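You operate a simulated robot arm through the tools that you are given. There is no shell and no other tool. Be economical: measure what you need, move in short steps, check, and stop when the job is done.

Carry out the task below with a simulated robot arm. There is one attempt and no reset: what you move stays moved.

TASK
Put the beaker on the grey table away on the top of the teal shaker.
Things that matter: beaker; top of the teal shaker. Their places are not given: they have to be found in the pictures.

It is judged by the outcome, as a careful person would: the job done as asked, and still so three seconds after it is handed in. It fails if anything else is knocked over, pushed out of place, dropped, spilled or broken.

THE ROBOT
A 6-joint arm with a two-finger parallel gripper, fixed in place. Base frame: the origin is at the foot of the arm, x ahead of it, y to its left, z up. Lengths are in mm, angles in degrees, forces in N, time in s.
With the tool pointing down near the work surface it reaches from about 240 to 640 mm from the base axis. Its first joint turns from -66.0 to 66.0 degrees. Payload 2.7 kg.
Tool frame: the origin (TCP) lies between the finger pads and is the grasp point; the fingertips stand 23 mm ahead of it; z points along the fingers, y is the line along which they close. The gripper opens to 94 mm. The fingers are 38 mm wide and 10 mm thick; the gripper's body (54 by 96 mm) begins 39 mm behind the TCP.
Orientation is that of the tool frame in the base frame, as a unit quaternion [x, y, z, w]. With the fingers straight down and closing along the base's y, the tool's x points along the base's -x, its y along +y and its z along -z.

THE INTERFACE
- The arm moves only by the tool nudge_tool. Its argument "commands" is a list of rows, each an object (a shift or turn left out is 0, a gripper value left out holds the last) with "linear": the shift along the tool's x, y, z in mm, a list of three; "yaw": the turn about the tool's z in rad. In form: [{"linear": [tx, ty, tz], "yaw": yaw}, ...]. A call has 1 to 8 rows; each row is the pose to reach, as a shift and turn from the pose commanded when the call began, along the tool's axes at that moment. "grip" is the closure in counts, from 0 (fully open) to 255 (shut), set as the call begins (left out, the last holds). A row lasts 0.2 s, in which the tool goes at most 50 mm and 8.6 degrees; a call with a longer step from one row to the next is refused whole, and so is a gripper value outside its range. A pose out of reach is approached as far as the arm can. The call stops where the force on the tool passes 40 N (or 10 N more than at its start, if that is more) or the arm is blocked; 0.2 s more then pass. The fingers move at their own pace (about 45 mm/s each) and stop on an object; they squeeze with about 37 N. The grip force told is the motor's: it shows also when the fingers shut on nothing. Time passes only in rows, and 0.2 s behind the last, so rows that repeat a pose let the fingers close. It gives the time, the measured TCP pose, the force on the tool (base axes), the opening and the grip force at its end, in the units of the frame above (readings bear some noise).
- Cameras (640 x 400 px; columns grow to the right, rows downward): "scene" is fixed at [58.6, -418.7, 1430.8]; the picture's right is [0.86, -0.51, 0.00], its down [-0.24, -0.41, -0.88] and it looks along [0.45, 0.76, -0.47] (base axes); focal length 312 px, centre (320, 200). "wrist" rides on the gripper at [-39, 0, -44] in the tool frame; the picture's right is [0.00, -1.00, 0.00], its down [0.97, 0.00, -0.24] and it looks along [0.24, 0.00, 0.97] (tool axes); focal length 218 px, centre (320, 200).
- get_image(camera): a new picture of that camera. No time passes.
- measure_at(camera, pixels): for up to 12 pixels [column, row] of the newest picture of that camera ("zoom" is the newest enlarged one), the place [x, y, z] in the base frame of the surface seen there, good to about 2 mm, but the place of the scene camera against the robot may be out by one fixed shift of up to 25 mm in any direction. No time passes.
- close_up(camera, box): a new picture of the part [left, top, right, bottom] of that camera's present view, enlarged. No time passes.
- finish_job(): hands the job in; it is judged then, once.

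Work in short steps. Measure before you move; look again where a grasp or a placing could have gone wrong, and mend it. You have 60 turns and 26 pictures in all, the two below and enlarged ones among them. Open the gripper and draw the arm clear of the work before you hand the job in, unless the task says otherwise; then end with one line.

The tools are called after "Call:" by a JSON object that holds its "method" and its "body". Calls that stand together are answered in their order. nudge_tool: Moves the arm, as the interface text tells. Its arguments: {"type":"object","properties":{"commands":{"type":"array"},"grip":{"type":"number"}},"required":["commands"]} The other tools are called the same way: get_image (camera) takes a picture; measure_at (camera, pixels) gives the place of the surface under pixels of a picture; close_up (camera, box) takes an enlarged picture of a part of a camera's view; finish_job () hands the job in.

At the start:

```text
time_s: 0.0
tool_pos: [390.4, -15.1, 1118.4]
orientation: [0.0, 1.0, 0.001, -0.001]
wrist_force: [0.0, -0.1, 1.1]
grip_width: 94.0
grip_force: 0.2
```

scene: 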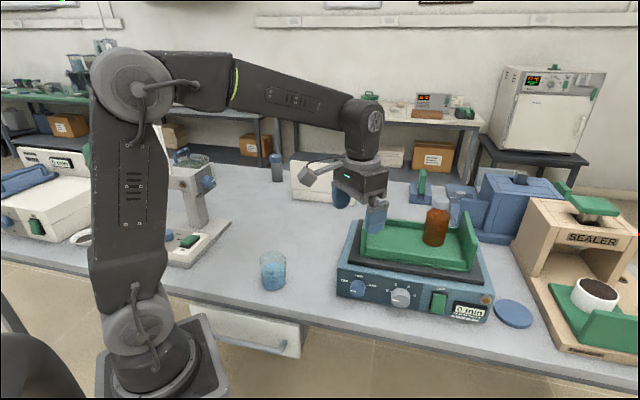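
wrist: 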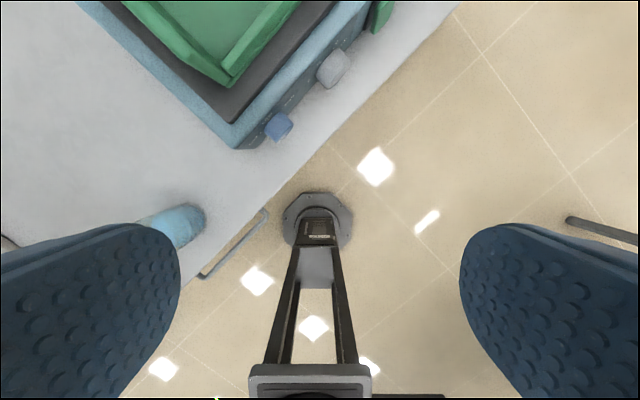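

The beaker stands at about scene (273,270) and the shaker with its green tray is around (415,250). I'll enlarge both.

Call:
{"method": "close_up", "body": {"camera": "scene", "box": [240, 170, 500, 332]}}

Call:
{"method": "measure_at", "body": {"camera": "scene", "pixels": [[273, 254], [262, 256], [285, 256], [273, 262], [273, 290], [300, 290], [390, 250], [415, 258], [435, 240], [438, 212], [455, 262], [360, 255]]}}

Call:
{"method": "measure_at", "body": {"camera": "wrist", "pixels": [[185, 222], [165, 230], [200, 215], [120, 200], [240, 145], [230, 110], [225, 70], [200, 30]]}}

```text
2.46 times, centred on (370, 251) of scene
```

zoom: 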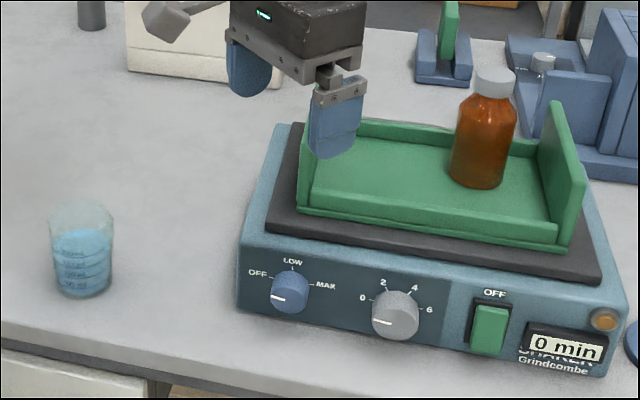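

```text
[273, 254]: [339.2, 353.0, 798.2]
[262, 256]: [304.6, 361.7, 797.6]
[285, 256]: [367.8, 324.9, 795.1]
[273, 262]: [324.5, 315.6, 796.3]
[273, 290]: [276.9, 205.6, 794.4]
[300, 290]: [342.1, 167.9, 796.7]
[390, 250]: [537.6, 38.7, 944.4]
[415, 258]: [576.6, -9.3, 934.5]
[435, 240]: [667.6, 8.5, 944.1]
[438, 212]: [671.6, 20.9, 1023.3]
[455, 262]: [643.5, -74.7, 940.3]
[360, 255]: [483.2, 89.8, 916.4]
```

```text
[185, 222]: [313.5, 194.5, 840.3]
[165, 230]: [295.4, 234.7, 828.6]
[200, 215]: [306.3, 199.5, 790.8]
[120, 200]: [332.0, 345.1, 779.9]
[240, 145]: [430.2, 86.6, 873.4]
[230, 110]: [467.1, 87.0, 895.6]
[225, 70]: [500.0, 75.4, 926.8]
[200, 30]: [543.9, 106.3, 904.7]
```

The beaker holds blue liquid, so it has to stay upright. It sits near (305,210) by the wrist camera; the scene camera reads z about 16 too high. I'll move above it, staying high, and look with the wrist camera.

Call:
{"method": "nudge_tool", "body": {"commands": [{"linear": [13, 33, 0]}, {"linear": [26, 66, 0]}, {"linear": [39, 99, 0]}, {"linear": [52, 132, 0]}, {"linear": [65, 165, 10]}, {"linear": [78, 198, 20]}, {"linear": [85, 220, 30]}, {"linear": [85, 220, 30]}], "grip": 0}}

Call:
{"method": "get_image", "body": {"camera": "wrist"}}

```text
time_s: 1.8
tool_pos: [305.5, 204.9, 1087.8]
orientation: [0.0, 1.0, 0.0, 0.0]
wrist_force: [0.4, 0.0, 0.4]
grip_width: 94.0
grip_force: 0.1
```

```text
22 pictures are left
```

wrist: 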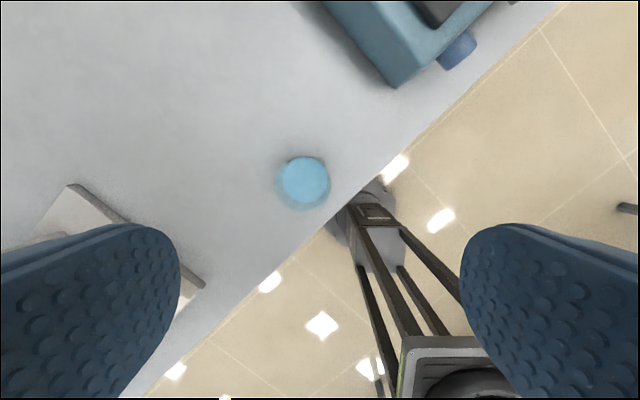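

Call:
{"method": "close_up", "body": {"camera": "wrist", "box": [240, 130, 368, 230]}}

Call:
{"method": "measure_at", "body": {"camera": "wrist", "pixels": [[303, 180], [285, 175], [323, 175], [303, 160], [303, 197], [303, 210], [276, 180], [330, 180], [250, 180], [390, 82], [345, 60]]}}

Call:
{"method": "close_up", "body": {"camera": "scene", "box": [240, 230, 304, 310]}}

Call:
{"method": "measure_at", "body": {"camera": "scene", "pixels": [[265, 280], [272, 280], [280, 280], [272, 267], [272, 286], [272, 291], [261, 288], [284, 288], [337, 295], [348, 231]]}}

```text
4.00 times, centred on (304, 180) of wrist
```

zoom: 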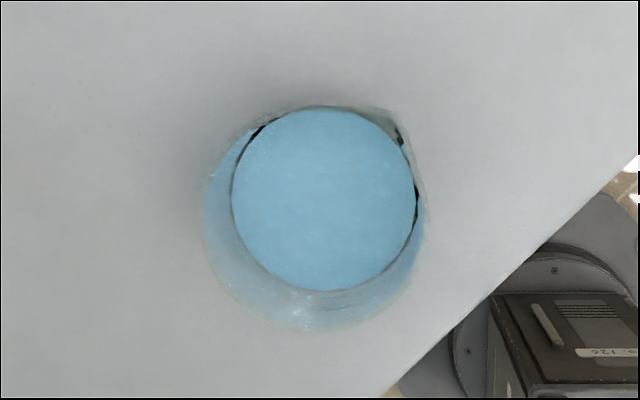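

```text
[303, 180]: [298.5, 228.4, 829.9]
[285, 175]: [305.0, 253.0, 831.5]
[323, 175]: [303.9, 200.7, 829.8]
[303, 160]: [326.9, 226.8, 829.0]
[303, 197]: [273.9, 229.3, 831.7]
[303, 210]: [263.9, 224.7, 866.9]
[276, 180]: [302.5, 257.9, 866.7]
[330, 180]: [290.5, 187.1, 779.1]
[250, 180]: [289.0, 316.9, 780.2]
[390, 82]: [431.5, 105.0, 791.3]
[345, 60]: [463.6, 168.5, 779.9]
```

```text
5.00 times, centred on (272, 270) of scene
```

zoom: 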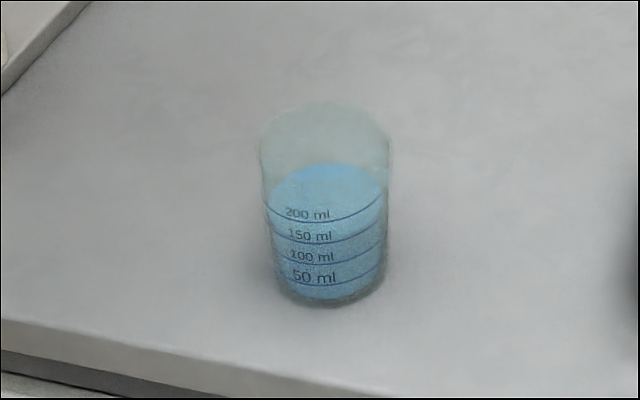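

```text
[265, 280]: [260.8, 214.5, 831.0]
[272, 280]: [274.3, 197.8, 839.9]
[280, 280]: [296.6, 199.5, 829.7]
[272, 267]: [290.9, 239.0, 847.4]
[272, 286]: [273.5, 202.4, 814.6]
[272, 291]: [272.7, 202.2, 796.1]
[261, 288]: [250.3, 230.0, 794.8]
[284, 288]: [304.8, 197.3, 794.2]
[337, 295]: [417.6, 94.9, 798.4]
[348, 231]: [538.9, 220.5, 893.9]
```

Wrist view: the beaker's centre is about (299.5, 226), liquid level 830, rim 867, diameter about 68, with its spout pointing toward (+x,−y). Before grasping I'll look at the tray from above while the gripper is empty.

Call:
{"method": "nudge_tool", "body": {"commands": [{"linear": [-25, -25, -20]}, {"linear": [-53, -48, -40]}, {"linear": [-81, -71, -60]}, {"linear": [-109, -94, -80]}, {"linear": [-137, -117, -90]}, {"linear": [-165, -140, -90]}, {"linear": [-193, -163, -90]}, {"linear": [-200, -180, -90]}]}}

Call:
{"method": "get_image", "body": {"camera": "wrist"}}

```text
time_s: 3.6
tool_pos: [505.2, 23.5, 1179.4]
orientation: [-0.001, 1.0, 0.0, 0.0]
wrist_force: [0.3, 0.1, 0.3]
grip_width: 93.9
grip_force: 0.1
```

```text
19 pictures are left
```

wrist: 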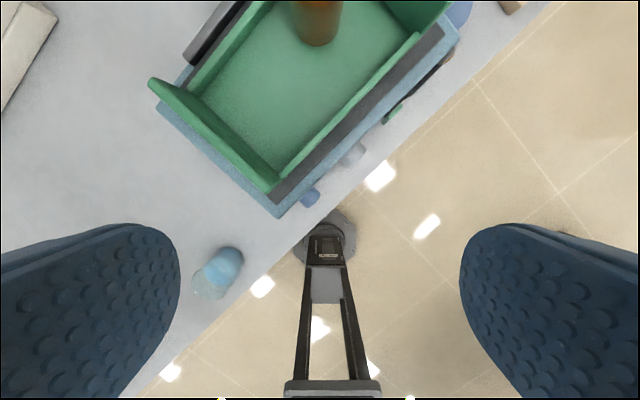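

Call:
{"method": "measure_at", "body": {"camera": "wrist", "pixels": [[202, 97], [278, 170], [270, 110], [300, 80], [385, 60], [172, 92], [268, 186], [150, 80], [340, 115], [195, 85], [316, 40], [300, 45]]}}

Call:
{"method": "measure_at", "body": {"camera": "wrist", "pixels": [[236, 20], [300, 10], [335, 10], [315, 5], [410, 40], [380, 20], [330, 80], [250, 70], [240, 130], [190, 100], [220, 130], [370, 85]]}}

```text
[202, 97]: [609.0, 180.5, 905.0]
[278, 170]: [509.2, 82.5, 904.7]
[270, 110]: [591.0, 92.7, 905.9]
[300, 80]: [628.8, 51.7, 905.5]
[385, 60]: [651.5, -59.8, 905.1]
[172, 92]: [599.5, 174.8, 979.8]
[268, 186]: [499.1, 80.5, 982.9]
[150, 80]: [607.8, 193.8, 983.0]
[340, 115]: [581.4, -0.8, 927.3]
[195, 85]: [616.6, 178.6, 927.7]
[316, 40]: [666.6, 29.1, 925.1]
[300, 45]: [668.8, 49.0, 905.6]
```

```text
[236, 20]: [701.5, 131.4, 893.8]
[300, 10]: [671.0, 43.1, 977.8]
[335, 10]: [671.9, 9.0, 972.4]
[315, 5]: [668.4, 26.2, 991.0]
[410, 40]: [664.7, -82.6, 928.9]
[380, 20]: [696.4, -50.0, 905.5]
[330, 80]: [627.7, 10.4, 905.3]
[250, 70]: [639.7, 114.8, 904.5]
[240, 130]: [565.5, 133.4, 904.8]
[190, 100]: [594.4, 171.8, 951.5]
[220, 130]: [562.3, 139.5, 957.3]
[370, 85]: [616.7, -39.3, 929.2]
```

Tray floor z=905, inner front-left corner about (509,82), left wall top 982, front wall 928, bottle near (687,28). The free spot is about (590,86). I'll go back over the beaker, yawing 45° so the fingers clear the spout.

Call:
{"method": "nudge_tool", "body": {"commands": [{"linear": [26, 25, 10], "yaw": 0.098}, {"linear": [52, 51, 20], "yaw": 0.196}, {"linear": [78, 76, 40], "yaw": 0.294}, {"linear": [104, 102, 60], "yaw": 0.392}, {"linear": [130, 127, 80], "yaw": 0.49}, {"linear": [156, 152, 105], "yaw": 0.589}, {"linear": [182, 178, 130], "yaw": 0.687}, {"linear": [206, 202.5, 150], "yaw": 0.785}]}}

Call:
{"method": "get_image", "body": {"camera": "wrist"}}

```text
time_s: 5.4
tool_pos: [297.0, 228.7, 1027.7]
orientation: [0.383, 0.924, 0.001, 0.0]
wrist_force: [-0.4, 0.8, 0.3]
grip_width: 93.9
grip_force: 0.0
```

```text
18 pictures are left
```

wrist: 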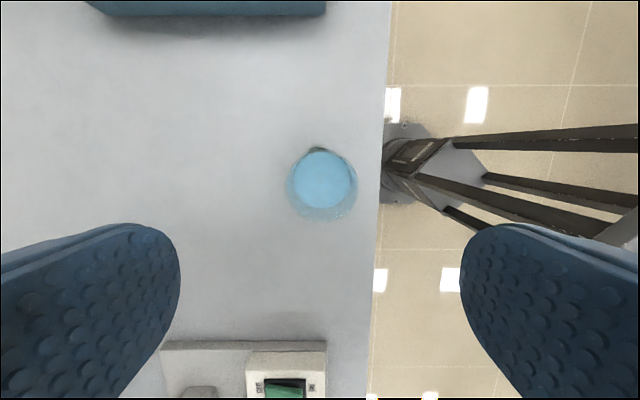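

Call:
{"method": "measure_at", "body": {"camera": "wrist", "pixels": [[297, 180], [322, 180], [348, 180], [322, 153], [322, 206], [322, 219], [289, 190], [356, 190], [318, 149]]}}

Call:
{"method": "close_up", "body": {"camera": "wrist", "box": [272, 135, 368, 235]}}

```text
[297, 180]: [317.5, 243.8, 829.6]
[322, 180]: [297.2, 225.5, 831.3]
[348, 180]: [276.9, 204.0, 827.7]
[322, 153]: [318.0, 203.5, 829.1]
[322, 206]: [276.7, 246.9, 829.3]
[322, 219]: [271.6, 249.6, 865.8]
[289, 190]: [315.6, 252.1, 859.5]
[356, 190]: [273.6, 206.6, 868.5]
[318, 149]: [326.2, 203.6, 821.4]
```

```text
4.00 times, centred on (320, 185) of wrist
```

zoom: 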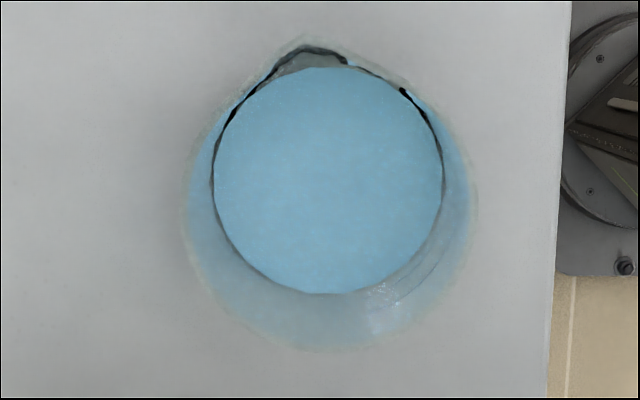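

The beaker's centre is (297.5,225), so I need about −3 in tool x and −2.3 in tool y. I'll descend to TCP z≈842, which leaves the gripper body about 14 mm above the rim.

Call:
{"method": "nudge_tool", "body": {"commands": [{"linear": [-3, -2.3, 30]}, {"linear": [-3, -2.3, 65]}, {"linear": [-3, -2.3, 100]}, {"linear": [-3, -2.3, 125]}, {"linear": [-3, -2.3, 145]}, {"linear": [-3, -2.3, 165]}, {"linear": [-3, -2.3, 180]}, {"linear": [-3, -2.3, 186]}]}}

Call:
{"method": "get_image", "body": {"camera": "wrist"}}

Call:
{"method": "close_up", "body": {"camera": "scene", "box": [220, 200, 330, 310]}}

```text
time_s: 7.2
tool_pos: [298.6, 224.2, 842.6]
orientation: [0.383, 0.924, -0.001, 0.0]
wrist_force: [-1.5, 0.2, 0.1]
grip_width: 93.8
grip_force: 0.0
```

```text
16 pictures are left
```

wrist: 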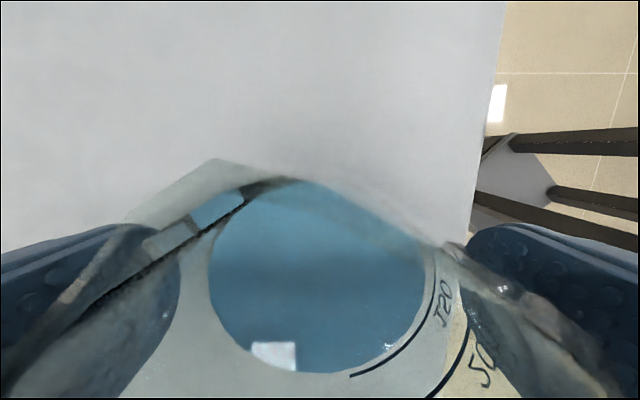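

```text
3.64 times, centred on (275, 255) of scene
```

zoom: 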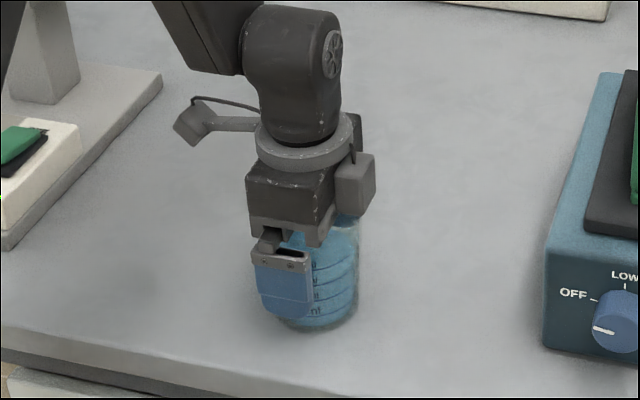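

The fingers straddle the beaker evenly, so I'll close on it.

Call:
{"method": "nudge_tool", "body": {"commands": [{"linear": [0, 0, 0]}, {"linear": [0, 0, 0]}, {"linear": [0, 0, 0]}, {"linear": [0, 0, 0]}, {"linear": [0, 0, 0]}], "grip": 140}}

```text
time_s: 8.4
tool_pos: [297.0, 222.8, 842.6]
orientation: [0.382, 0.924, 0.0, -0.001]
wrist_force: [0.7, -0.6, 0.0]
grip_width: 67.7
grip_force: 37.0
```

Gripped at 67.7 mm and 37 N. I'll lift slowly, straight up.

Call:
{"method": "nudge_tool", "body": {"commands": [{"linear": [0, 0, -4]}, {"linear": [0, 0, -12]}, {"linear": [0, 0, -22]}, {"linear": [0, 0, -34]}, {"linear": [0, 0, -46]}, {"linear": [0, 0, -56]}, {"linear": [0, 0, -62]}, {"linear": [0, 0, -64]}]}}

Call:
{"method": "close_up", "body": {"camera": "scene", "box": [220, 180, 330, 290]}}

```text
time_s: 10.2
tool_pos: [299.7, 223.4, 907.3]
orientation: [0.383, 0.924, 0.0, 0.0]
wrist_force: [0.5, 0.3, -2.7]
grip_width: 67.4
grip_force: 37.1
```

```text
3.64 times, centred on (275, 235) of scene
```

zoom: 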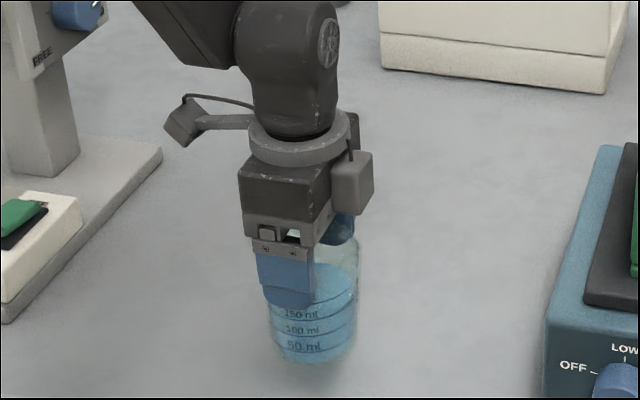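

The lift is clean. I'll raise it to about z=1085 so its base clears the tray's left wall at 983.

Call:
{"method": "nudge_tool", "body": {"commands": [{"linear": [0, 0, -10]}, {"linear": [0, 0, -32]}, {"linear": [0, 0, -58]}, {"linear": [0, 0, -86]}, {"linear": [0, 0, -114]}, {"linear": [0, 0, -142]}, {"linear": [0, 0, -164]}, {"linear": [0, 0, -175]}]}}

Call:
{"method": "nudge_tool", "body": {"commands": [{"linear": [-8, 3, 0]}, {"linear": [-24, 9, 0]}, {"linear": [-46, 16, 0]}, {"linear": [-70, 25, 0]}, {"linear": [-94, 34, 0]}, {"linear": [-118, 42, 0]}, {"linear": [-138, 49, 0]}, {"linear": [-150, 54, 0]}]}}

Call:
{"method": "nudge_tool", "body": {"commands": [{"linear": [-8, 3, 0]}, {"linear": [-24, 9, 0]}, {"linear": [-46, 16, 0]}, {"linear": [-70, 25, 0]}, {"linear": [-94, 34, 0]}, {"linear": [-118, 42, 0]}, {"linear": [-140, 49, 0]}, {"linear": [-154, 55, 0]}]}}

Call:
{"method": "get_image", "body": {"camera": "scene"}}

Call:
{"method": "get_image", "body": {"camera": "wrist"}}

```text
time_s: 12.0
tool_pos: [299.8, 224.8, 1080.6]
orientation: [0.383, 0.924, 0.0, 0.0]
wrist_force: [-0.6, 0.9, -2.2]
grip_width: 67.3
grip_force: 37.1
```

```text
time_s: 13.8
tool_pos: [443.6, 157.5, 1081.7]
orientation: [0.383, 0.924, 0.0, 0.0]
wrist_force: [-0.4, -0.6, -1.7]
grip_width: 67.6
grip_force: 37.2
```

```text
time_s: 15.6
tool_pos: [590.9, 87.0, 1080.7]
orientation: [0.383, 0.924, 0.0, 0.0]
wrist_force: [-0.3, 0.1, -2.0]
grip_width: 67.4
grip_force: 37.2
```

```text
13 pictures are left
```

scene: 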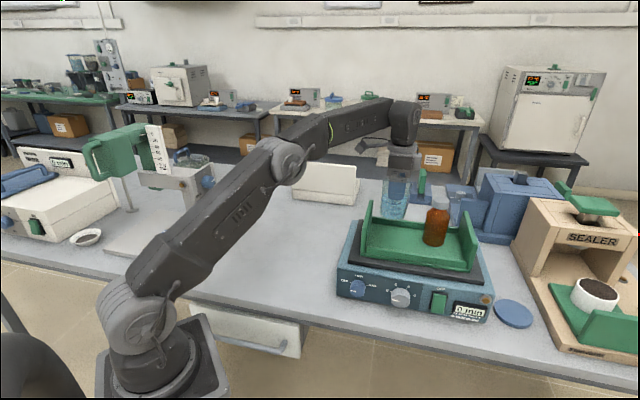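

```text
12 pictures are left
```

wrist: 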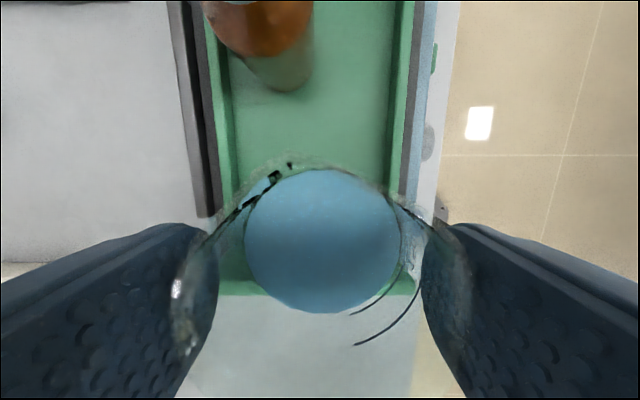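

Beaker is over the tray. I'll check the walls and bottle relative to the gripper before lowering.

Call:
{"method": "measure_at", "body": {"camera": "wrist", "pixels": [[235, 272], [235, 290], [225, 150], [238, 150], [380, 150], [395, 150], [300, 130], [280, 85], [265, 30], [407, 288], [255, 10]]}}

```text
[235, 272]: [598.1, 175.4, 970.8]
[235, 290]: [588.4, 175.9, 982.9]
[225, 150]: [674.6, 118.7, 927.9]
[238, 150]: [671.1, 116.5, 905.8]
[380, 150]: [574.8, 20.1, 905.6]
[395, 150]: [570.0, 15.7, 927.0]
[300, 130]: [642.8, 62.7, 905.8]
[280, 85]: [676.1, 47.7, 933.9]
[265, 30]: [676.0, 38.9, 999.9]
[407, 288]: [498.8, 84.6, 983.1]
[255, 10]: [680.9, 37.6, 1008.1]
```

Clearances are good: left wall 22 mm, front 24, back 42, bottle 50. I'll lower gently with +6 along tool y, toward about 970.

Call:
{"method": "nudge_tool", "body": {"commands": [{"linear": [0, 2, 8]}, {"linear": [0, 4, 24]}, {"linear": [0, 6, 44]}, {"linear": [0, 6, 64]}, {"linear": [0, 6, 82]}, {"linear": [0, 6, 97]}, {"linear": [0, 6, 106]}, {"linear": [0, 6, 110]}]}}

Call:
{"method": "close_up", "body": {"camera": "scene", "box": [330, 160, 490, 280]}}

```text
time_s: 17.2
tool_pos: [597.1, 91.2, 988.1]
orientation: [0.382, 0.924, 0.003, 0.009]
wrist_force: [-0.4, -1.0, 4.0]
grip_width: 67.5
grip_force: 37.2
stopped in row 8: the force on the tool passed its limit (the readings are from after the stop); the commanded pose is now the measured one
```

```text
3.33 times, centred on (410, 220) of scene
```

zoom: 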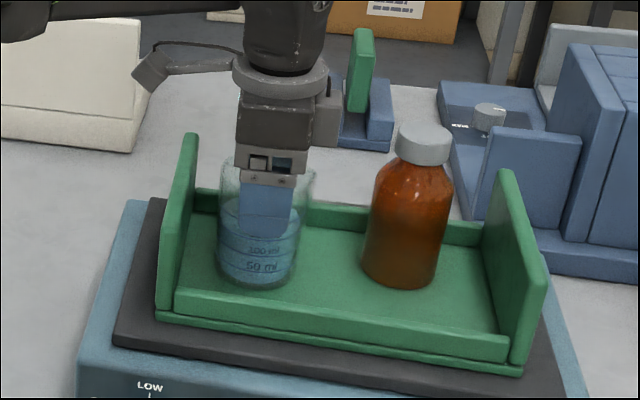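

It stopped at z=988, earlier than expected. The beaker looks seated lower in the fingers than at grasp, so it may have slid about 20 mm and already be on the floor. I'll check the rim height.

Call:
{"method": "measure_at", "body": {"camera": "zoom", "pixels": [[258, 285], [258, 292], [222, 275], [295, 270], [225, 162], [312, 172], [260, 300], [265, 270]]}}

Call:
{"method": "get_image", "body": {"camera": "wrist"}}

```text
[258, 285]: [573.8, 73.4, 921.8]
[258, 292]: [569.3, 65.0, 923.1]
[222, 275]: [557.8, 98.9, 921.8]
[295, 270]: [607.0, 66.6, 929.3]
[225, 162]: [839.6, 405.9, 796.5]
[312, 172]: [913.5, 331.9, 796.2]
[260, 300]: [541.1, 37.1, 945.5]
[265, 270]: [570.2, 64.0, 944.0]
```

```text
10 pictures are left
```

wrist: 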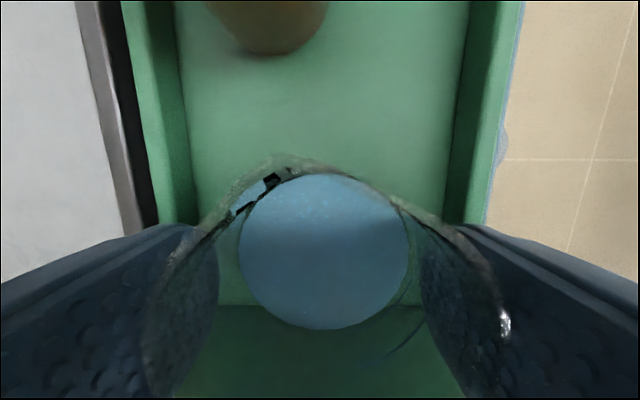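

Call:
{"method": "measure_at", "body": {"camera": "wrist", "pixels": [[325, 200], [325, 250], [325, 310], [265, 250], [390, 250], [300, 110], [325, 163]]}}

```text
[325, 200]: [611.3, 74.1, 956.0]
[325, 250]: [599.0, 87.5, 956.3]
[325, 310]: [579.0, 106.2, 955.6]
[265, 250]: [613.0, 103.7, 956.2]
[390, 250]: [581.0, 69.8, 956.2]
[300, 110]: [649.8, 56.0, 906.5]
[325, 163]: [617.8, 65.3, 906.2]
```

Liquid level reads 956 all across, which is floor 905 plus the original 50. The beaker is seated level on the tray, so I'll open the gripper in place.

Call:
{"method": "nudge_tool", "body": {"commands": [{"linear": [0, 0, 0]}, {"linear": [0, 0, 0]}, {"linear": [0, 0, 0]}, {"linear": [0, 0, 0]}], "grip": 0}}

Call:
{"method": "get_image", "body": {"camera": "wrist"}}

```text
time_s: 18.2
tool_pos: [598.4, 90.4, 986.1]
orientation: [0.382, 0.924, 0.002, 0.008]
wrist_force: [0.2, 0.6, 0.2]
grip_width: 94.0
grip_force: 0.1
```

```text
9 pictures are left
```

wrist: 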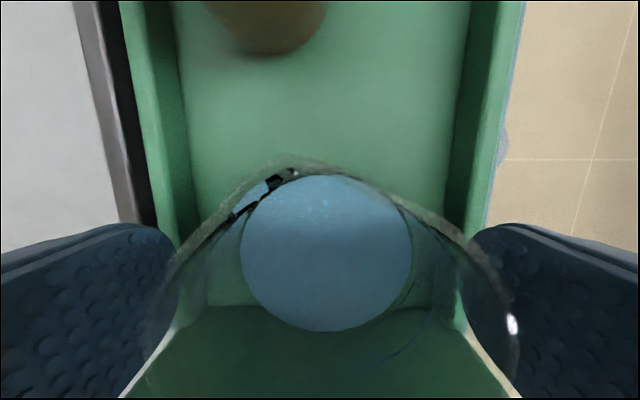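

Released, with the fingers clear on both sides. I'll go straight up slowly, then back away.

Call:
{"method": "nudge_tool", "body": {"commands": [{"linear": [0, 0, -8]}, {"linear": [0, 0, -20]}, {"linear": [0, 0, -36]}, {"linear": [0, 0, -54]}, {"linear": [0, 0, -74]}, {"linear": [0, 0, -96]}, {"linear": [0, 0, -120]}, {"linear": [0, 0, -140]}]}}

Call:
{"method": "nudge_tool", "body": {"commands": [{"linear": [30, 0, 0]}, {"linear": [65, 0, 0]}, {"linear": [100, 0, 0]}, {"linear": [135, 0, 0]}, {"linear": [170, 0, 0]}, {"linear": [200, 0, 0]}, {"linear": [200, 0, 0]}]}}

Call:
{"method": "get_image", "body": {"camera": "scene"}}

Call:
{"method": "close_up", "body": {"camera": "scene", "box": [330, 170, 510, 330]}}

```text
time_s: 20.0
tool_pos: [590.2, 89.3, 1125.2]
orientation: [0.382, 0.924, 0.002, 0.008]
wrist_force: [0.7, -0.2, 0.8]
grip_width: 94.3
grip_force: 0.0
out of reach, approached as far as the arm can: row 8
```

```text
time_s: 21.6
tool_pos: [447.6, 231.4, 1121.3]
orientation: [0.382, 0.924, 0.003, 0.008]
wrist_force: [-0.7, 0.2, -0.3]
grip_width: 94.1
grip_force: 0.1
```

```text
8 pictures are left
```

scene: 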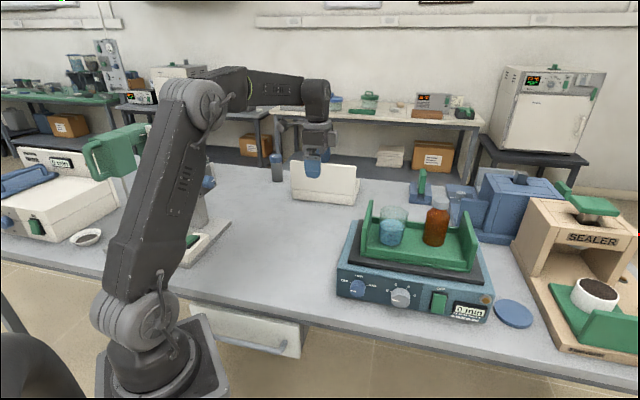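

```text
2.50 times, centred on (420, 250) of scene
```

zoom: 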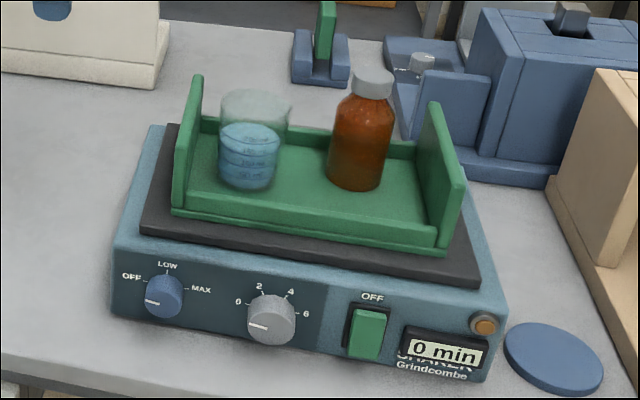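

The beaker stands upright in the tray with its liquid intact, nothing else has moved, and the arm is clear, so I'm handing the job in.

Call:
{"method": "finish_job", "body": {}}

```text
The job is handed in.
```

The beaker is upright on top of the teal shaker, in its green tray beside the brown bottle, with no spill and nothing else moved; it slid about 20 mm in the grip while being carried.
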